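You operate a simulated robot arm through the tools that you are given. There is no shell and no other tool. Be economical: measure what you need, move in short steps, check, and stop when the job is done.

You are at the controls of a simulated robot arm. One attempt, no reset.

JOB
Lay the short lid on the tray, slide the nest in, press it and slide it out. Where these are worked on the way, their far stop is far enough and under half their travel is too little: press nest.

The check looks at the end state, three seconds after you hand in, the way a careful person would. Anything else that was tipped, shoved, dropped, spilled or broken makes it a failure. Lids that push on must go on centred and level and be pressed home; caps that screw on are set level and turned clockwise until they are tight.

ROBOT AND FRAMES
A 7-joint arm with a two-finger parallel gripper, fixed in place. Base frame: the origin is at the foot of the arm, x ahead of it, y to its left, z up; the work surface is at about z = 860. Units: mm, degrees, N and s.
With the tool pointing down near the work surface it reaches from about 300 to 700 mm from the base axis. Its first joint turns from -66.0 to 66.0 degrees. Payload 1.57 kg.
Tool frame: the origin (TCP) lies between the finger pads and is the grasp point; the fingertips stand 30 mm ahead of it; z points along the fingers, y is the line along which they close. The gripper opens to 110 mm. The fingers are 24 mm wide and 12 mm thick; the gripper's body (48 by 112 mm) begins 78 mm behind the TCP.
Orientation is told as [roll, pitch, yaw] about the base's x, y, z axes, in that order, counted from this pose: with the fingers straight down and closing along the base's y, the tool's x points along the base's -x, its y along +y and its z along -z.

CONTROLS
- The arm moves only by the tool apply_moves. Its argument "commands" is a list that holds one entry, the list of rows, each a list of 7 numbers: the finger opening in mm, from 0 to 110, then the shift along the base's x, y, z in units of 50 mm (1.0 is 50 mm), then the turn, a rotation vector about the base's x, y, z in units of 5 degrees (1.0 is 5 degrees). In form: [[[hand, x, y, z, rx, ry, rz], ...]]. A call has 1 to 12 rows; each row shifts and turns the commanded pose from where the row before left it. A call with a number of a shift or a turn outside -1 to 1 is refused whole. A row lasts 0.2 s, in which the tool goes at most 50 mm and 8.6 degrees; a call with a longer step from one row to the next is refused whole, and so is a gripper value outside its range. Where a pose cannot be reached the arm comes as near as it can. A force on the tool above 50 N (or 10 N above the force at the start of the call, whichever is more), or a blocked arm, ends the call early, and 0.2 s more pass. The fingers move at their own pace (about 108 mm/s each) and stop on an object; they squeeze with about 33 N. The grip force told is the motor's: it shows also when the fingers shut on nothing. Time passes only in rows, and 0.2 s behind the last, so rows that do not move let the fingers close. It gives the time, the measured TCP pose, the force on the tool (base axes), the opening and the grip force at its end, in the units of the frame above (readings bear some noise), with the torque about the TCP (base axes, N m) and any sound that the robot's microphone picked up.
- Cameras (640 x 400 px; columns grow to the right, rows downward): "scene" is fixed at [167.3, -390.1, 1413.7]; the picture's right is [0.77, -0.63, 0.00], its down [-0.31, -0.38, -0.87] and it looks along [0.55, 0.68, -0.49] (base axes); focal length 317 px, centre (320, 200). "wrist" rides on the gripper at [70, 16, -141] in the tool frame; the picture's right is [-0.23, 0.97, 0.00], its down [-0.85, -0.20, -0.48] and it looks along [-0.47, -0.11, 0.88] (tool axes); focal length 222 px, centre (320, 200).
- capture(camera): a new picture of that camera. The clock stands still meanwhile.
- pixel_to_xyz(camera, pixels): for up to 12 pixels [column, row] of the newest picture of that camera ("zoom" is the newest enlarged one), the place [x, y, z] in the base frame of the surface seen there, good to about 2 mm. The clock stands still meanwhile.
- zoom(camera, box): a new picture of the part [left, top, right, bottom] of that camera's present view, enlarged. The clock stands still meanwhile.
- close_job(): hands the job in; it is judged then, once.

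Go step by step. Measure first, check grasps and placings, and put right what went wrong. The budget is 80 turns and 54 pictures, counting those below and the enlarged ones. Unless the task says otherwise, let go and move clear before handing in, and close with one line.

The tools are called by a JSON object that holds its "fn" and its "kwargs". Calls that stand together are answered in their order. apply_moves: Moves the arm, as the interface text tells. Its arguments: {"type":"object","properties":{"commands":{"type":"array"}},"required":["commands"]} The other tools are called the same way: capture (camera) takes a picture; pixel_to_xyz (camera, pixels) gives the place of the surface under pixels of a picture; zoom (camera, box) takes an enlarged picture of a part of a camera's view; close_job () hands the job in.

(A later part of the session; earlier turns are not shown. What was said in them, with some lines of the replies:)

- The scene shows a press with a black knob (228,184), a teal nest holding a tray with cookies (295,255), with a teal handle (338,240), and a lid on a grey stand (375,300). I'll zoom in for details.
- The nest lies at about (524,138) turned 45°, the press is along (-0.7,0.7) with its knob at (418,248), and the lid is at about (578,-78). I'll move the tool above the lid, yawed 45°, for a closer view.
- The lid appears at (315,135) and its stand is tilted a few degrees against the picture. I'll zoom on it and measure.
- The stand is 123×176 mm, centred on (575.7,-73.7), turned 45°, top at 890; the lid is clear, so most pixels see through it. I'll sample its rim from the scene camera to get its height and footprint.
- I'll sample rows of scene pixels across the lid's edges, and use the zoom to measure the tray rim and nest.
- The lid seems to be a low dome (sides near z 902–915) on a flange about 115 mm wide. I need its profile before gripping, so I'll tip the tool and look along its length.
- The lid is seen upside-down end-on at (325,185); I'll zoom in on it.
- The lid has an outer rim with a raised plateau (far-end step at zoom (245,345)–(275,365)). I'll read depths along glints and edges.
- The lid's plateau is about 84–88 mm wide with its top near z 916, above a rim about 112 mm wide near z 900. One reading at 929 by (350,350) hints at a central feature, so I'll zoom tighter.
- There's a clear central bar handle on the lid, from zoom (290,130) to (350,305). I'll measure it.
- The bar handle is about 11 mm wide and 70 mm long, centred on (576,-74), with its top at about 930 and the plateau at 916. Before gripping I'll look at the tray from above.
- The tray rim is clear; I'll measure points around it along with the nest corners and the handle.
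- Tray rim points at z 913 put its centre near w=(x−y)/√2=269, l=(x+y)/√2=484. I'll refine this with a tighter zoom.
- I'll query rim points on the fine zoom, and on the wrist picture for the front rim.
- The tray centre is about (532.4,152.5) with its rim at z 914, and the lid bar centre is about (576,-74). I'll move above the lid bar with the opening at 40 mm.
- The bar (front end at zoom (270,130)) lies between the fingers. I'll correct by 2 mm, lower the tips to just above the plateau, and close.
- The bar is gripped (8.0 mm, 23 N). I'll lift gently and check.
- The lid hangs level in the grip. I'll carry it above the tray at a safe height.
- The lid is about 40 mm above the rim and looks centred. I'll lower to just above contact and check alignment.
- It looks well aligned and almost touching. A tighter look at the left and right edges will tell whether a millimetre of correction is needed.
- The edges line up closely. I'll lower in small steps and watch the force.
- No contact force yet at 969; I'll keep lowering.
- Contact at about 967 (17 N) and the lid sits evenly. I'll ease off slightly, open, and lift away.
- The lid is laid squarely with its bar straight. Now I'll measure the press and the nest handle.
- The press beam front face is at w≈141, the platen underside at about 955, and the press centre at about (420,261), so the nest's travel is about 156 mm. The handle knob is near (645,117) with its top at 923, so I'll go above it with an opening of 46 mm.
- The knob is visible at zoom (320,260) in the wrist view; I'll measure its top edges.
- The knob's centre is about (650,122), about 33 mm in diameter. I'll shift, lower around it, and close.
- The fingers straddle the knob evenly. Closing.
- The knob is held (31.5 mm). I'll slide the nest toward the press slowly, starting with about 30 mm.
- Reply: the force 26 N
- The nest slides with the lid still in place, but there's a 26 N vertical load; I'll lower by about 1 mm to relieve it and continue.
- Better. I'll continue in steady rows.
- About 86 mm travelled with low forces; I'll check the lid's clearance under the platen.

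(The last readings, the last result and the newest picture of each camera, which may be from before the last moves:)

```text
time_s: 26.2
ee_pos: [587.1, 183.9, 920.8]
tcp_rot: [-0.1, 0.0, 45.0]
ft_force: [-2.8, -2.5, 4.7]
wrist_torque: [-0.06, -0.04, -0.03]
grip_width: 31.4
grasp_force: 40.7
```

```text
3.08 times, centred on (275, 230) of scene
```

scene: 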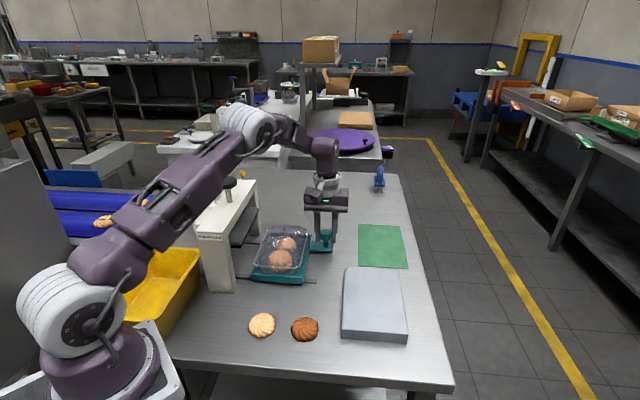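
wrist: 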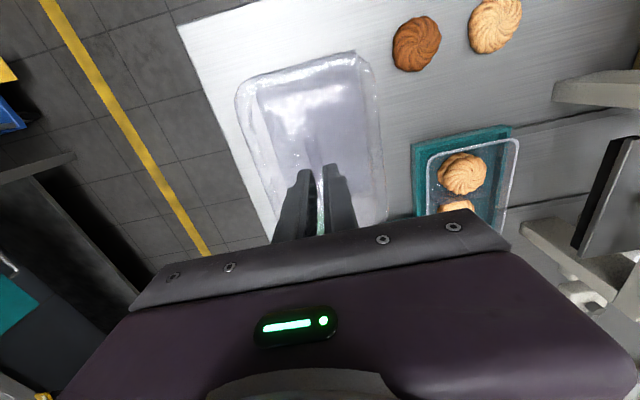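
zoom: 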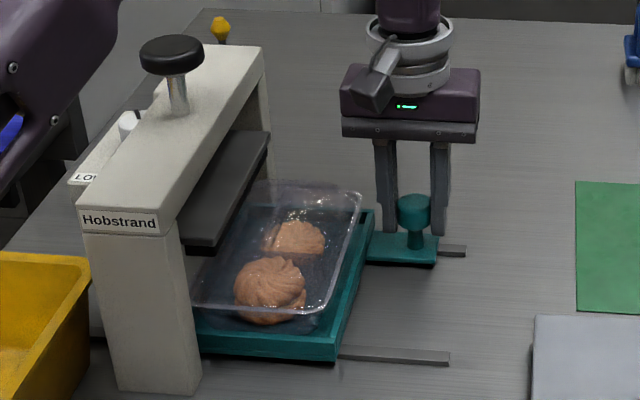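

The lid is passing under the platen without touching. I'll continue another 40 mm.

{"fn": "apply_moves", "kwargs": {"commands": [[[0, -0.1, 0.1, 0, 0, 0, 0], [0, -0.14, 0.14, 0, 0, 0, 0], [0, -0.14, 0.14, 0, 0, 0, 0], [0, -0.14, 0.14, 0, 0, 0, 0], [0, -0.05, 0.05, 0, 0, 0, 0], [0, 0, 0, 0, 0, 0, 0]]]}}

{"fn": "zoom", "kwargs": {"camera": "scene", "box": [195, 165, 355, 295]}}

```text
time_s: 27.6
ee_pos: [559.1, 213.4, 921.2]
tcp_rot: [0.1, -0.1, 45.0]
ft_force: [-0.5, -0.1, 17.2]
wrist_torque: [0.04, -0.14, -0.02]
grip_width: 31.0
grasp_force: 39.7
```

```text
3.08 times, centred on (275, 230) of scene
```

zoom: 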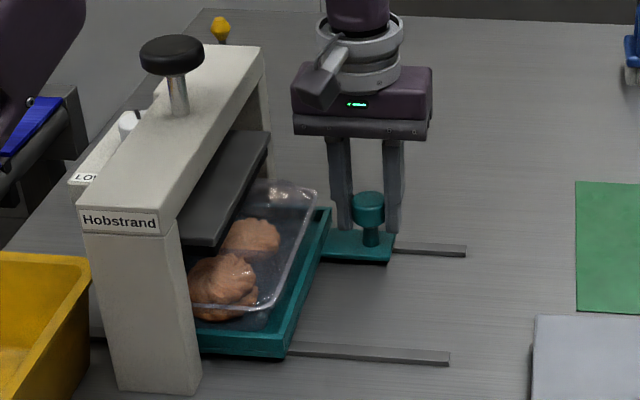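

About 126 mm travelled. I'll ease up 0.5 mm and continue in smaller steps to the stop.

{"fn": "apply_moves", "kwargs": {"commands": [[[0, 0, 0, 0.012, 0, 0, 0], [0, -0.08, 0.08, 0, 0, 0, 0], [0, -0.08, 0.08, 0, 0, 0, 0], [0, -0.08, 0.08, 0, 0, 0, 0], [0, -0.07, 0.07, 0, 0, 0, 0], [0, 0, 0, 0, 0, 0, 0]]]}}

```text
time_s: 29.0
ee_pos: [542.2, 228.1, 920.5]
tcp_rot: [-0.1, 0.0, 45.0]
ft_force: [4.7, 2.7, 6.0]
wrist_torque: [0.08, -0.22, -0.01]
grip_width: 31.1
grasp_force: 40.1
```

About 149 mm. I'll continue in small steps to the stop.

{"fn": "apply_moves", "kwargs": {"commands": [[[0, -0.05, 0.05, 0, 0, 0, 0], [0, -0.05, 0.05, 0, 0, 0, 0], [0, -0.04, 0.04, 0, 0, 0, 0], [0, 0, 0, 0, 0, 0, 0]]]}}

```text
time_s: 30.0
ee_pos: [537.1, 233.7, 920.3]
tcp_rot: [-0.3, 0.0, 44.8]
ft_force: [24.5, -8.9, -6.6]
wrist_torque: [-0.17, -0.67, 0.04]
grip_width: 31.3
grasp_force: 40.1
```

The force rose to about 25 N at 156.5 mm, which is the stop. I'll relax a hair, open, and rise.

{"fn": "apply_moves", "kwargs": {"commands": [[[0, 0.015, -0.015, 0, 0, 0, 0], [46, 0, 0, 0, 0, 0, 0], [46, 0, 0, 0, 0, 0, 0], [46, 0, 0, 0.5, 0, 0, 0], [46, 0, 0, 0.8, 0, 0, 0], [46, 0.1, -0.1, 0.8, 0, 0, 0], [46, 0.1, -0.1, 0.9, 0, 0, 0], [0, 0, 0, 0.9, 0, 0, 0], [0, 0, 0, 0.9, 0, 0, 0], [0, 0, 0, 0, 0, 0, 0]]]}}

{"fn": "zoom", "kwargs": {"camera": "scene", "box": [195, 145, 355, 295]}}

```text
time_s: 32.2
ee_pos: [546.9, 224.5, 1161.7]
tcp_rot: [0.0, 0.0, 45.0]
ft_force: [0.7, -0.1, 0.5]
wrist_torque: [0.03, 0.02, -0.01]
grip_width: 0.1
grasp_force: 20.9
```

```text
2.67 times, centred on (275, 220) of scene
```

zoom: 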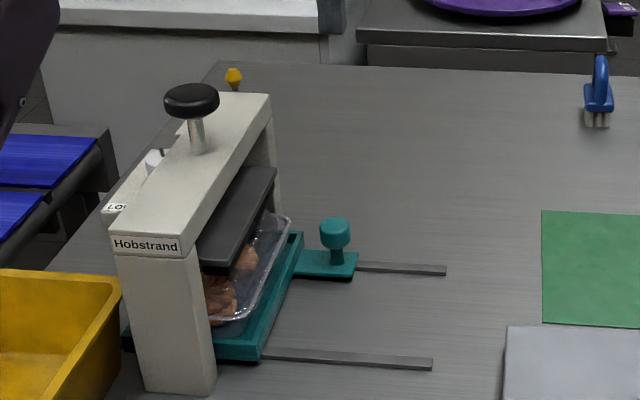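

The nest is fully in, under the platen. I'll move above the black press knob (with closed fingers) and measure its centre.

{"fn": "apply_moves", "kwargs": {"commands": [[[0, -0.5, 0.15, 0, 0, 0, 0], [0, -0.8, 0.23, 0, 0, 0, 0], [0, -0.8, 0.23, 0, 0, 0, 0], [0, -0.43, 0.12, 0, 0, 0, 0], [0, 0, 0, 0, 0, 0, 0]]]}}

{"fn": "capture", "kwargs": {"camera": "wrist"}}

```text
time_s: 33.4
ee_pos: [420.2, 262.0, 1161.1]
tcp_rot: [0.0, 0.0, 45.0]
ft_force: [0.2, 1.2, -0.4]
wrist_torque: [-0.02, -0.01, 0.01]
grip_width: 0.2
grasp_force: 22.2
```

```text
16 pictures are left
```

wrist: 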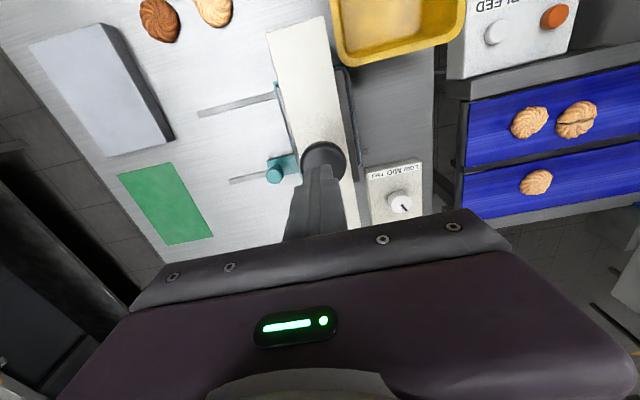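

The knob shows at (323,158); a LOW/MID/HI dial is beside it but isn't part of the job. I'll measure the knob.

{"fn": "pixel_to_xyz", "kwargs": {"camera": "wrist", "pixels": [[305, 155], [343, 155], [323, 145], [310, 150], [338, 150], [342, 165], [335, 145], [345, 160], [304, 160], [323, 150]]}}

{"fn": "zoom", "kwargs": {"camera": "wrist", "box": [280, 120, 370, 200]}}

```text
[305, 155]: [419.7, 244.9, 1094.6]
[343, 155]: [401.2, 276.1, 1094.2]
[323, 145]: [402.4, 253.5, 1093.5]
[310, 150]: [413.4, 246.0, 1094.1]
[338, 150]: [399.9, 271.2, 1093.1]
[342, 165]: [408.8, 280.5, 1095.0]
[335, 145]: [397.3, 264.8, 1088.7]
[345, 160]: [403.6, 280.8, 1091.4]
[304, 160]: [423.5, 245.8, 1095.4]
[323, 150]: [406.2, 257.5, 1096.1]
```

```text
5.00 times, centred on (325, 160) of wrist
```

zoom: 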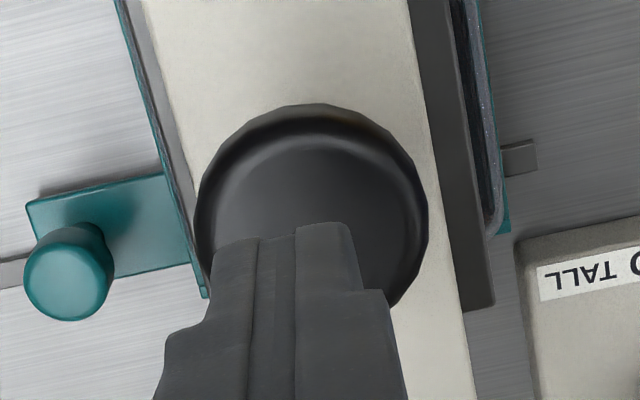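

The label reads "LOW MID TALL", so it's a height setting. I'll check what it's set to before pressing.

{"fn": "zoom", "kwargs": {"camera": "wrist", "box": [355, 150, 435, 220]}}

```text
5.71 times, centred on (395, 185) of wrist
```

zoom: 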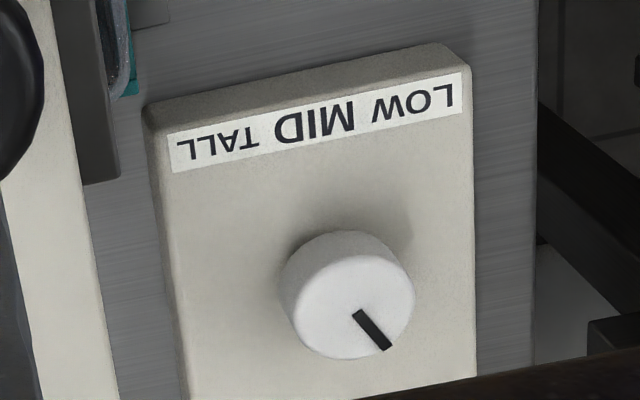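

Seen the right way up, the pointer is up-left, at LOW, which suits the short lid, so I leave it alone. The knob centre is about (416,265), top 1096; I'll centre on it and press down in small steps.

{"fn": "apply_moves", "kwargs": {"commands": [[[0, -0.075, 0.06, 0, 0, 0, 0], [0, 0, 0, -0.4, 0, 0, 0], [0, 0, 0, -0.2, 0, 0, 0], [0, 0, 0, -0.08, 0, 0, 0], [0, 0, 0, -0.08, 0, 0, 0], [0, 0, 0, -0.08, 0, 0, 0], [0, 0, 0, 0, 0, 0, 0]]]}}

```text
time_s: 35.0
ee_pos: [417.1, 264.0, 1118.2]
tcp_rot: [0.0, 0.0, 45.0]
ft_force: [1.6, -0.5, 1.9]
wrist_torque: [0.0, -0.02, 0.03]
grip_width: 0.0
grasp_force: 22.0
```

Almost no load at 1118 so far. I'll continue down in small steps.

{"fn": "apply_moves", "kwargs": {"commands": [[[0, 0, 0, -0.08, 0, 0, 0], [0, 0, 0, -0.08, 0, 0, 0], [0, 0, 0, -0.08, 0, 0, 0], [0, 0, 0, 0, 0, 0, 0]]]}}

{"fn": "zoom", "kwargs": {"camera": "scene", "box": [185, 145, 345, 295]}}

```text
time_s: 36.0
ee_pos: [417.3, 263.8, 1105.7]
tcp_rot: [0.0, 0.0, 45.0]
ft_force: [0.8, -1.4, 3.8]
wrist_torque: [-0.01, -0.01, 0.02]
grip_width: 0.1
grasp_force: 21.4
```

```text
2.67 times, centred on (265, 220) of scene
```

zoom: 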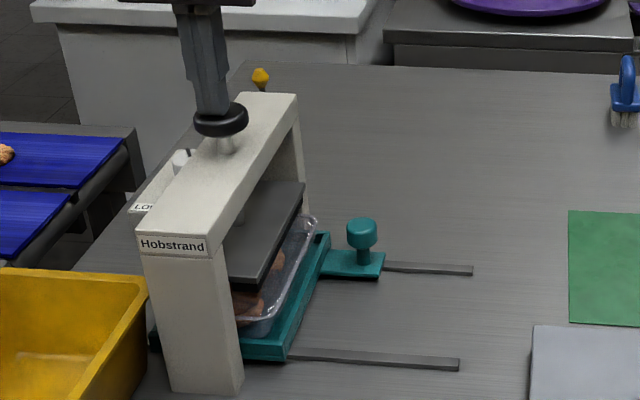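

The knob is moving down with a light spring load and the platen is lowering. I'll keep pressing.

{"fn": "apply_moves", "kwargs": {"commands": [[[0, 0, 0, -0.06, 0, 0, 0], [0, 0, 0, -0.06, 0, 0, 0], [0, 0, 0, -0.06, 0, 0, 0], [0, 0, 0, 0, 0, 0, 0]]]}}

```text
time_s: 36.6
ee_pos: [416.1, 263.2, 1105.3]
tcp_rot: [-0.1, -0.4, 44.9]
ft_force: [-10.6, -5.9, 19.0]
wrist_torque: [-0.14, 0.18, -0.02]
grip_width: 0.0
grasp_force: 21.3
stopped in row 3: the force on the tool passed its limit at 56 N (the readings are from after the stop); the commanded pose is now the measured one
```

It hit 56 N near 1104, so either the lid is resisting or that's the stop. I'll press again with finer steps.

{"fn": "apply_moves", "kwargs": {"commands": [[[0, 0, 0, -0.015, 0, 0, 0], [0, 0, 0, -0.015, 0, 0, 0], [0, 0, 0, -0.015, 0, 0, 0], [0, 0, 0, 0, 0, 0, 0]]]}}

```text
time_s: 37.3
ee_pos: [417.0, 263.9, 1104.0]
tcp_rot: [-0.2, -0.5, 45.1]
ft_force: [-9.2, -6.5, 18.0]
wrist_torque: [-0.11, 0.24, 0.0]
grip_width: 0.1
grasp_force: 21.2
stopped in row 3: the force on the tool passed its limit at 53 N (the readings are from after the stop); the commanded pose is now the measured one
```

It's stiff here. I'll look at the press to see whether the lid is home or the stop is reached.

{"fn": "zoom", "kwargs": {"camera": "scene", "box": [215, 200, 315, 290]}}

{"fn": "pixel_to_xyz", "kwargs": {"camera": "zoom", "pixels": [[200, 205], [240, 235], [240, 240], [300, 130], [330, 105], [260, 210], [345, 100], [310, 250], [330, 160], [250, 290], [340, 125], [290, 180]]}}

```text
4.44 times, centred on (265, 245) of scene
```

zoom: 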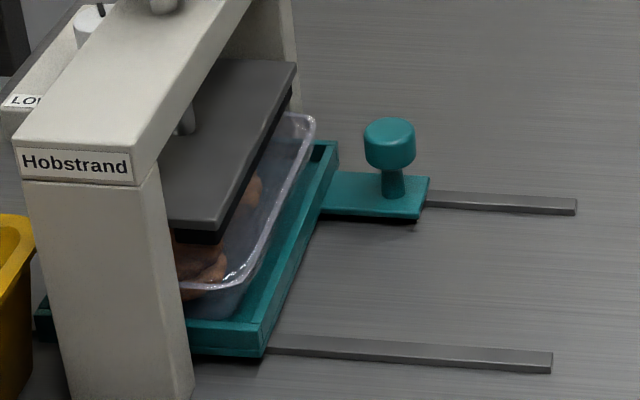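

```text
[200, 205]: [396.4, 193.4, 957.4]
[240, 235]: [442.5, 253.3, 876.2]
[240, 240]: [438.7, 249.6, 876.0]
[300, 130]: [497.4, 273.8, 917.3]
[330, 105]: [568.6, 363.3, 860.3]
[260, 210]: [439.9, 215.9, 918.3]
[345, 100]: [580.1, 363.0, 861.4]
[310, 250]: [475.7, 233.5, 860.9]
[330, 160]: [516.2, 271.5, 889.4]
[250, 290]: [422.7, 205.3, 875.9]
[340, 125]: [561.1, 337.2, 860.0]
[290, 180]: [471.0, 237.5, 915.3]
```

The platen is down 20 mm (957 vs 977) and no click has sounded. I'll raise the force gradually in held steps.

{"fn": "apply_moves", "kwargs": {"commands": [[[0, 0, 0, -0.012, 0, 0, 0], [0, 0, 0, -0.008, 0, 0, 0], [0, 0, 0, 0, 0, 0, 0]]]}}

```text
time_s: 38.2
ee_pos: [416.5, 263.6, 1106.2]
tcp_rot: [-0.2, -0.5, 45.1]
ft_force: [-9.3, -6.7, 17.3]
wrist_torque: [-0.15, 0.24, -0.01]
grip_width: 0.0
grasp_force: 21.0
stopped in row 3: the force on the tool passed its limit at 51 N (the readings are from after the stop); the commanded pose is now the measured one
```

The contact is very stiff. I'll use a smaller step to settle just under the limit, then build from there.

{"fn": "apply_moves", "kwargs": {"commands": [[[0, 0, 0, -0.012, 0, 0, 0], [0, 0, 0, 0, 0, 0, 0]]]}}

```text
time_s: 38.8
ee_pos: [417.0, 263.9, 1103.8]
tcp_rot: [-0.2, -0.7, 45.2]
ft_force: [-13.2, -10.0, 38.0]
wrist_torque: [-0.4, 0.51, 0.11]
grip_width: 0.0
grasp_force: 21.6
```

{"fn": "apply_moves", "kwargs": {"commands": [[[0, 0, 0, -0.005, 0, 0, 0], [0, 0, 0, 0, 0, 0, 0]]]}}

```text
time_s: 39.4
ee_pos: [416.4, 263.8, 1105.7]
tcp_rot: [-0.3, -0.6, 45.1]
ft_force: [-8.6, -6.4, 17.1]
wrist_torque: [-0.15, 0.23, 0.0]
grip_width: 0.2
grasp_force: 20.9
stopped in row 2: the force on the tool passed its limit at 51 N (the readings are from after the stop); the commanded pose is now the measured one
```

That seems to be a hard stop. I'll rise gently with the returning knob and inspect the lid.

{"fn": "apply_moves", "kwargs": {"commands": [[[0, 0, 0, 0.1, 0, 0, 0], [0, 0, 0, 0.15, 0, 0, 0], [0, 0, 0, 0.15, 0, 0, 0], [0, 0, 0, 0.15, 0, 0, 0], [0, 0, 0, 0.3, 0, 0, 0], [0, 0, 0, 0.5, 0, 0, 0], [0, 0, 0, 0, 0, 0, 0]]]}}

{"fn": "zoom", "kwargs": {"camera": "scene", "box": [215, 200, 315, 290]}}

```text
time_s: 41.0
ee_pos: [416.5, 264.7, 1170.9]
tcp_rot: [-0.2, -0.7, 45.1]
ft_force: [-0.9, -0.3, 0.8]
wrist_torque: [0.03, 0.0, -0.02]
grip_width: 0.0
grasp_force: 21.4
```

```text
4.44 times, centred on (265, 245) of scene
```

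zoom: 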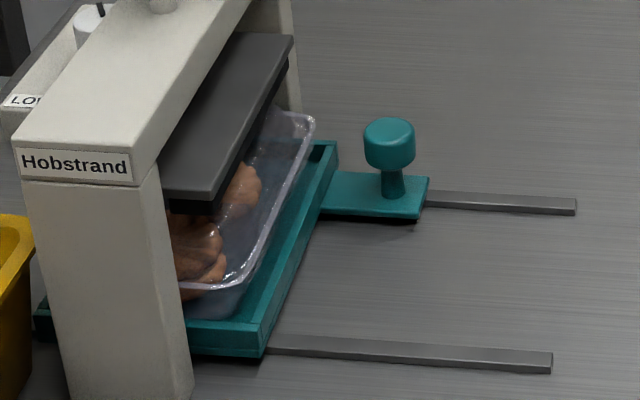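

Now I'll go back above the nest knob (537,234) with the fingers opened to 46 mm.

{"fn": "apply_moves", "kwargs": {"commands": [[[20, 0.55, -0.14, 0, -0.1, 0.1, 0], [46, 0.75, -0.19, 0, 0, 0, 0], [46, 0.75, -0.19, 0, 0, 0, 0], [46, 0.37, -0.11, 0, 0, 0, 0], [46, 0, 0, -0.8, 0, 0, 0], [46, 0, 0, -0.9, 0, 0, 0], [46, 0, 0, -0.9, 0, 0, 0], [46, 0, 0, -0.9, 0, 0, 0], [46, 0, 0, -0.3, 0, 0, 0], [46, 0, 0, 0, 0, 0, 0]]]}}

{"fn": "zoom", "kwargs": {"camera": "scene", "box": [215, 170, 335, 270]}}

```text
time_s: 43.2
ee_pos: [538.0, 233.0, 980.0]
tcp_rot: [-0.2, 0.2, 45.2]
ft_force: [-0.4, -0.4, -0.3]
wrist_torque: [-0.01, 0.04, 0.01]
grip_width: 46.2
grasp_force: 0.0
```

```text
4.00 times, centred on (275, 220) of scene
```

zoom: 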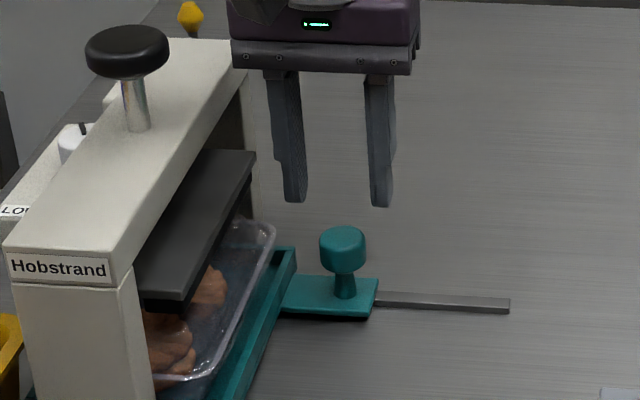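

The press knob is back up and the gripper is over the nest knob. I'll lower and grip.

{"fn": "apply_moves", "kwargs": {"commands": [[[46, 0, 0, -0.5, 0, 0, 0], [46, 0, 0, -0.5, 0, 0, 0], [46, 0, 0, -0.2, 0, 0, 0], [46, 0, 0, 0, 0, 0, 0], [0, 0, 0, 0, 0, 0, 0], [0, 0, 0, 0, 0, 0, 0], [0, 0, 0, 0, 0, 0, 0]]]}}

```text
time_s: 44.8
ee_pos: [539.1, 233.0, 921.1]
tcp_rot: [-0.2, 0.1, 45.2]
ft_force: [1.2, -1.1, -4.4]
wrist_torque: [0.03, -0.11, 0.0]
grip_width: 31.2
grasp_force: 40.6
```

Gripped (31.2 mm). I'll slide the nest out about 60 mm first and check forces.

{"fn": "apply_moves", "kwargs": {"commands": [[[0, 0.07, -0.07, 0, 0, 0, 0], [0, 0.14, -0.14, 0, 0, 0, 0], [0, 0.14, -0.14, 0, 0, 0, 0], [0, 0.14, -0.14, 0, 0, 0, 0], [0, 0.14, -0.14, 0, 0, 0, 0], [0, 0.14, -0.14, 0, 0, 0, 0], [0, 0, 0, 0, 0, 0, 0]]]}}

```text
time_s: 46.4
ee_pos: [576.2, 194.7, 920.2]
tcp_rot: [-0.2, 0.2, 45.1]
ft_force: [-1.4, -1.0, -14.6]
wrist_torque: [-0.05, 0.17, -0.07]
grip_width: 31.4
grasp_force: 39.6
```

Sliding fine with a mild vertical load. I'll ease by 0.5 mm and continue.

{"fn": "apply_moves", "kwargs": {"commands": [[[0, 0.07, -0.07, -0.01, 0, 0, 0], [0, 0.14, -0.14, 0, 0, 0, 0], [0, 0.14, -0.14, 0, 0, 0, 0], [0, 0.14, -0.14, 0, 0, 0, 0], [0, 0.14, -0.14, 0, 0, 0, 0], [0, 0.14, -0.14, 0, 0, 0, 0], [0, 0.14, -0.14, 0, 0, 0, 0], [0, 0.14, -0.14, 0, 0, 0, 0], [0, 0, 0, 0, 0, 0, 0]]]}}

```text
time_s: 48.4
ee_pos: [628.5, 142.2, 922.3]
tcp_rot: [-0.1, 0.0, 45.0]
ft_force: [1.7, 2.7, -4.9]
wrist_torque: [0.02, 0.1, 0.04]
grip_width: 31.2
grasp_force: 39.8
```

About 27 mm to go to the start stop; I'll continue in smaller steps.

{"fn": "apply_moves", "kwargs": {"commands": [[[0, 0.1, -0.1, 0, 0, 0, 0], [0, 0.1, -0.1, 0, 0, 0, 0], [0, 0.08, -0.08, 0, 0, 0, 0], [0, 0.05, -0.05, 0, 0, 0, 0], [0, 0.04, -0.04, 0, 0, 0, 0], [0, 0.03, -0.03, 0, 0, 0, 0], [0, 0, 0, 0, 0, 0, 0]]]}}

{"fn": "zoom", "kwargs": {"camera": "scene", "box": [250, 205, 370, 290]}}

```text
time_s: 50.0
ee_pos: [648.5, 122.1, 921.0]
tcp_rot: [-0.3, 0.1, 45.1]
ft_force: [-0.3, 1.9, -0.6]
wrist_torque: [0.03, 0.08, 0.04]
grip_width: 31.4
grasp_force: 40.5
```

```text
4.71 times, centred on (310, 248) of scene
```

zoom: 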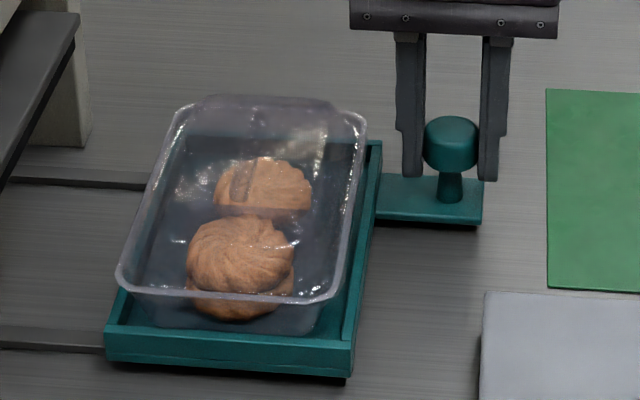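

The nest is back out with the lid level. I'll nudge to confirm the stop, release the handle, and rise to inspect.

{"fn": "apply_moves", "kwargs": {"commands": [[[0, 0.03, -0.03, 0, 0, 0, 0], [0, 0.03, -0.03, 0, 0, 0, 0], [0, 0, 0, 0, 0, 0, 0]]]}}

```text
time_s: 50.8
ee_pos: [651.5, 119.2, 920.6]
tcp_rot: [0.0, 0.0, 45.2]
ft_force: [-6.5, 7.6, -2.3]
wrist_torque: [0.09, 0.33, 0.02]
grip_width: 30.9
grasp_force: 39.8
```

The stop is felt (10 N). I'll release, rise, and move over the tray with closed fingers.

{"fn": "apply_moves", "kwargs": {"commands": [[[0, -0.015, 0.015, 0, 0, 0, 0], [46, 0, 0, 0, 0, 0, 0], [46, 0, 0, 0, 0, 0, 0], [46, 0, 0, 0.6, 0, 0, 0], [46, 0, 0, 0.8, 0, 0, 0], [46, 0, 0, 0.8, 0, 0, 0], [0, -0.5, 0.14, 0.2, 0, 0, 0], [0, -0.8, 0.23, 0, 0, 0, 0], [0, -0.75, 0.22, 0, 0, 0, 0], [0, -0.29, 0.09, 0, 0, 0, 0], [0, 0, 0, 0, 0, 0, 0]]]}}

{"fn": "zoom", "kwargs": {"camera": "scene", "box": [260, 215, 340, 285]}}

{"fn": "pixel_to_xyz", "kwargs": {"camera": "zoom", "pixels": [[120, 275], [200, 288], [260, 296], [320, 300], [345, 290], [375, 220], [400, 140], [170, 130], [215, 150], [300, 60], [240, 180], [420, 60]]}}

```text
time_s: 53.2
ee_pos: [533.7, 154.3, 1042.0]
tcp_rot: [-0.1, 0.1, 44.9]
ft_force: [-0.2, 0.3, 0.0]
wrist_torque: [0.02, 0.02, -0.02]
grip_width: 0.0
grasp_force: 21.9
```

```text
5.71 times, centred on (300, 250) of scene
```

zoom: 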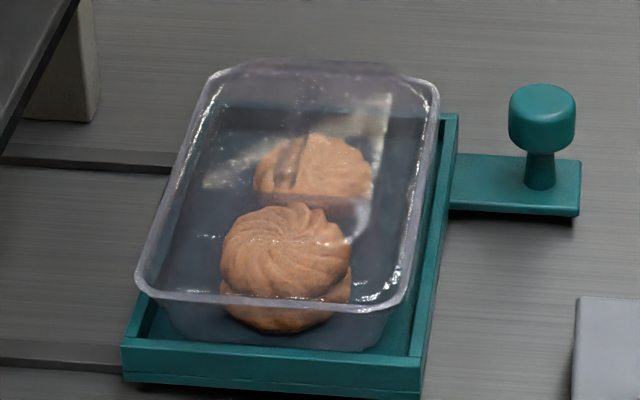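

```text
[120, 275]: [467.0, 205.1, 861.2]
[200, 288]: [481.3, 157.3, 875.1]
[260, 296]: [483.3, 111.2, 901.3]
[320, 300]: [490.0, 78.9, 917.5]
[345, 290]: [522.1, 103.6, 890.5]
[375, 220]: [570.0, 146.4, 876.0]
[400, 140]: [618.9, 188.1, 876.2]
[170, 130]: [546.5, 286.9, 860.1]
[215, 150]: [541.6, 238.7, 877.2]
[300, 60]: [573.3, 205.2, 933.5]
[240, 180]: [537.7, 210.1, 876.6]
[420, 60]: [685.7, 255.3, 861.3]
```

The lid sits level and centred; its height looks nearly as before, so I'll probe the bar top with closed fingers to tell whether it's home.

{"fn": "apply_moves", "kwargs": {"commands": [[[0, -0.02, -0.02, -0.5, 0, 0, 0], [0, 0, 0, -0.5, 0, 0, 0], [0, 0, 0, -0.16, 0, 0, 0], [0, 0, 0, 0, 0, 0, 0]]]}}

{"fn": "capture", "kwargs": {"camera": "wrist"}}

```text
time_s: 54.2
ee_pos: [532.0, 152.0, 983.4]
tcp_rot: [-0.3, 0.2, 45.1]
ft_force: [0.0, 0.1, -0.1]
wrist_torque: [0.0, 0.0, 0.03]
grip_width: 0.0
grasp_force: 21.3
```

```text
7 pictures are left
```

wrist: 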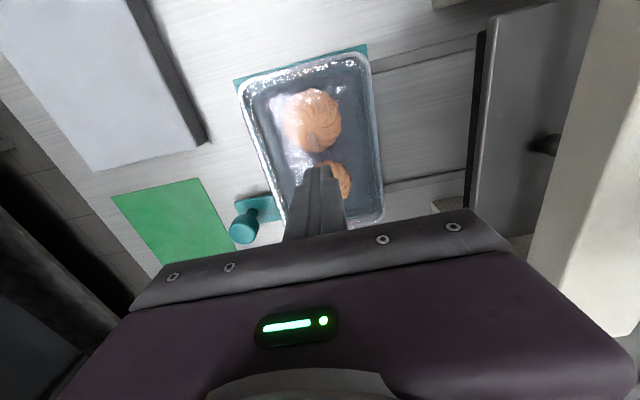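

The fingers are centred over the bar. I'll step down 1 mm per row until contact.

{"fn": "apply_moves", "kwargs": {"commands": [[[0, 0, 0, -0.03, 0, 0, 0], [0, 0, 0, -0.03, 0, 0, 0], [0, 0, 0, -0.03, 0, 0, 0], [0, 0, 0, -0.02, 0, 0, 0], [0, 0, 0, 0, 0, 0, 0]]]}}

```text
time_s: 55.4
ee_pos: [532.8, 152.3, 978.7]
tcp_rot: [-0.3, 0.2, 45.1]
ft_force: [0.0, 0.6, -0.5]
wrist_torque: [0.01, 0.02, 0.0]
grip_width: 0.0
grasp_force: 22.0
```

{"fn": "apply_moves", "kwargs": {"commands": [[[0, 0, 0, -0.02, 0, 0, 0], [0, 0, 0, -0.02, 0, 0, 0], [0, 0, 0, -0.02, 0, 0, 0], [0, 0, 0, 0, 0, 0, 0]]]}}

```text
time_s: 56.4
ee_pos: [533.1, 152.8, 974.6]
tcp_rot: [-0.3, 0.2, 45.1]
ft_force: [0.4, 0.2, 1.4]
wrist_torque: [0.02, 0.01, 0.05]
grip_width: 0.1
grasp_force: 21.4
```

{"fn": "apply_moves", "kwargs": {"commands": [[[0, 0, 0, -0.02, 0, 0, 0], [0, 0, 0, -0.02, 0, 0, 0], [0, 0, 0, -0.02, 0, 0, 0], [0, 0, 0, 0, 0, 0, 0]]]}}

```text
time_s: 57.4
ee_pos: [533.4, 152.6, 973.8]
tcp_rot: [-0.2, -0.2, 45.1]
ft_force: [-2.5, -2.1, 45.1]
wrist_torque: [-0.09, 0.1, -0.01]
grip_width: 0.0
grasp_force: 21.6
```

Solid contact at 973.8 (bar top about 944, some 3–4 mm lower than when laid), stiff at 45 N with no movement, so the lid is home. I'll rise clear and take a final look.

{"fn": "apply_moves", "kwargs": {"commands": [[[0, 0, 0, 0.1, 0, 0, 0], [0, 0, 0, 0.6, 0, 0, 0], [0, 0, 0, 0.9, 0, 0, 0], [0, 0, 0, 0.9, 0, 0, 0], [0, -0.2, -0.5, 0.6, 0, 0, 0], [0, -0.2, -0.7, 0.4, 0, 0, 0], [0, -0.2, -0.7, 0, 0, 0, 0], [0, -0.2, -0.7, 0, 0, 0, 0], [0, 0, 0, 0, 0, 0, 0]]]}}

{"fn": "capture", "kwargs": {"camera": "scene"}}

{"fn": "zoom", "kwargs": {"camera": "scene", "box": [250, 205, 360, 290]}}

```text
time_s: 59.4
ee_pos: [492.4, 22.7, 1146.4]
tcp_rot: [-0.1, 0.1, 45.0]
ft_force: [0.2, 0.6, 0.1]
wrist_torque: [-0.02, -0.01, -0.01]
grip_width: 0.1
grasp_force: 20.9
```

```text
6 pictures are left
```

scene: 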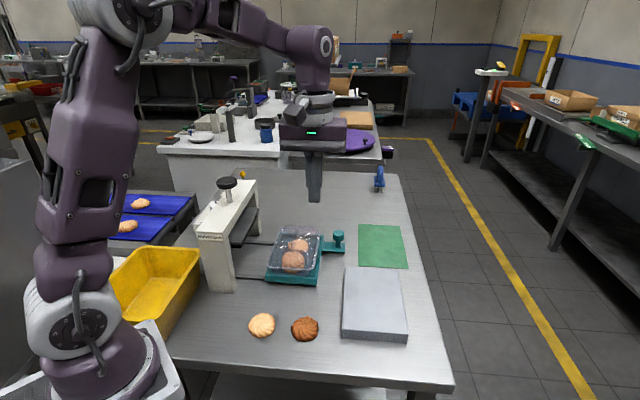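

```text
4.71 times, centred on (305, 248) of scene
```

zoom: 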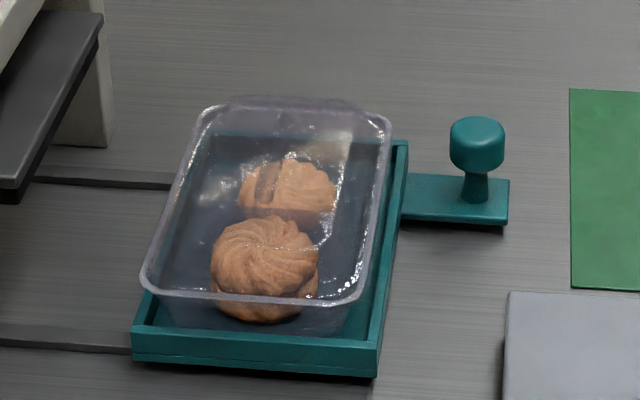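

The lid is on level and centred, the nest is back at its outer stop, and nothing else on the bench has moved, so I'm handing in.

{"fn": "close_job", "kwargs": {}}

```text
The job is handed in.
```

I laid the short lid on the tray, slid the nest in to its far stop, pressed it to the stop and slid it back out; the lid is on level and centred, and it held firm when I pushed down on it afterwards.
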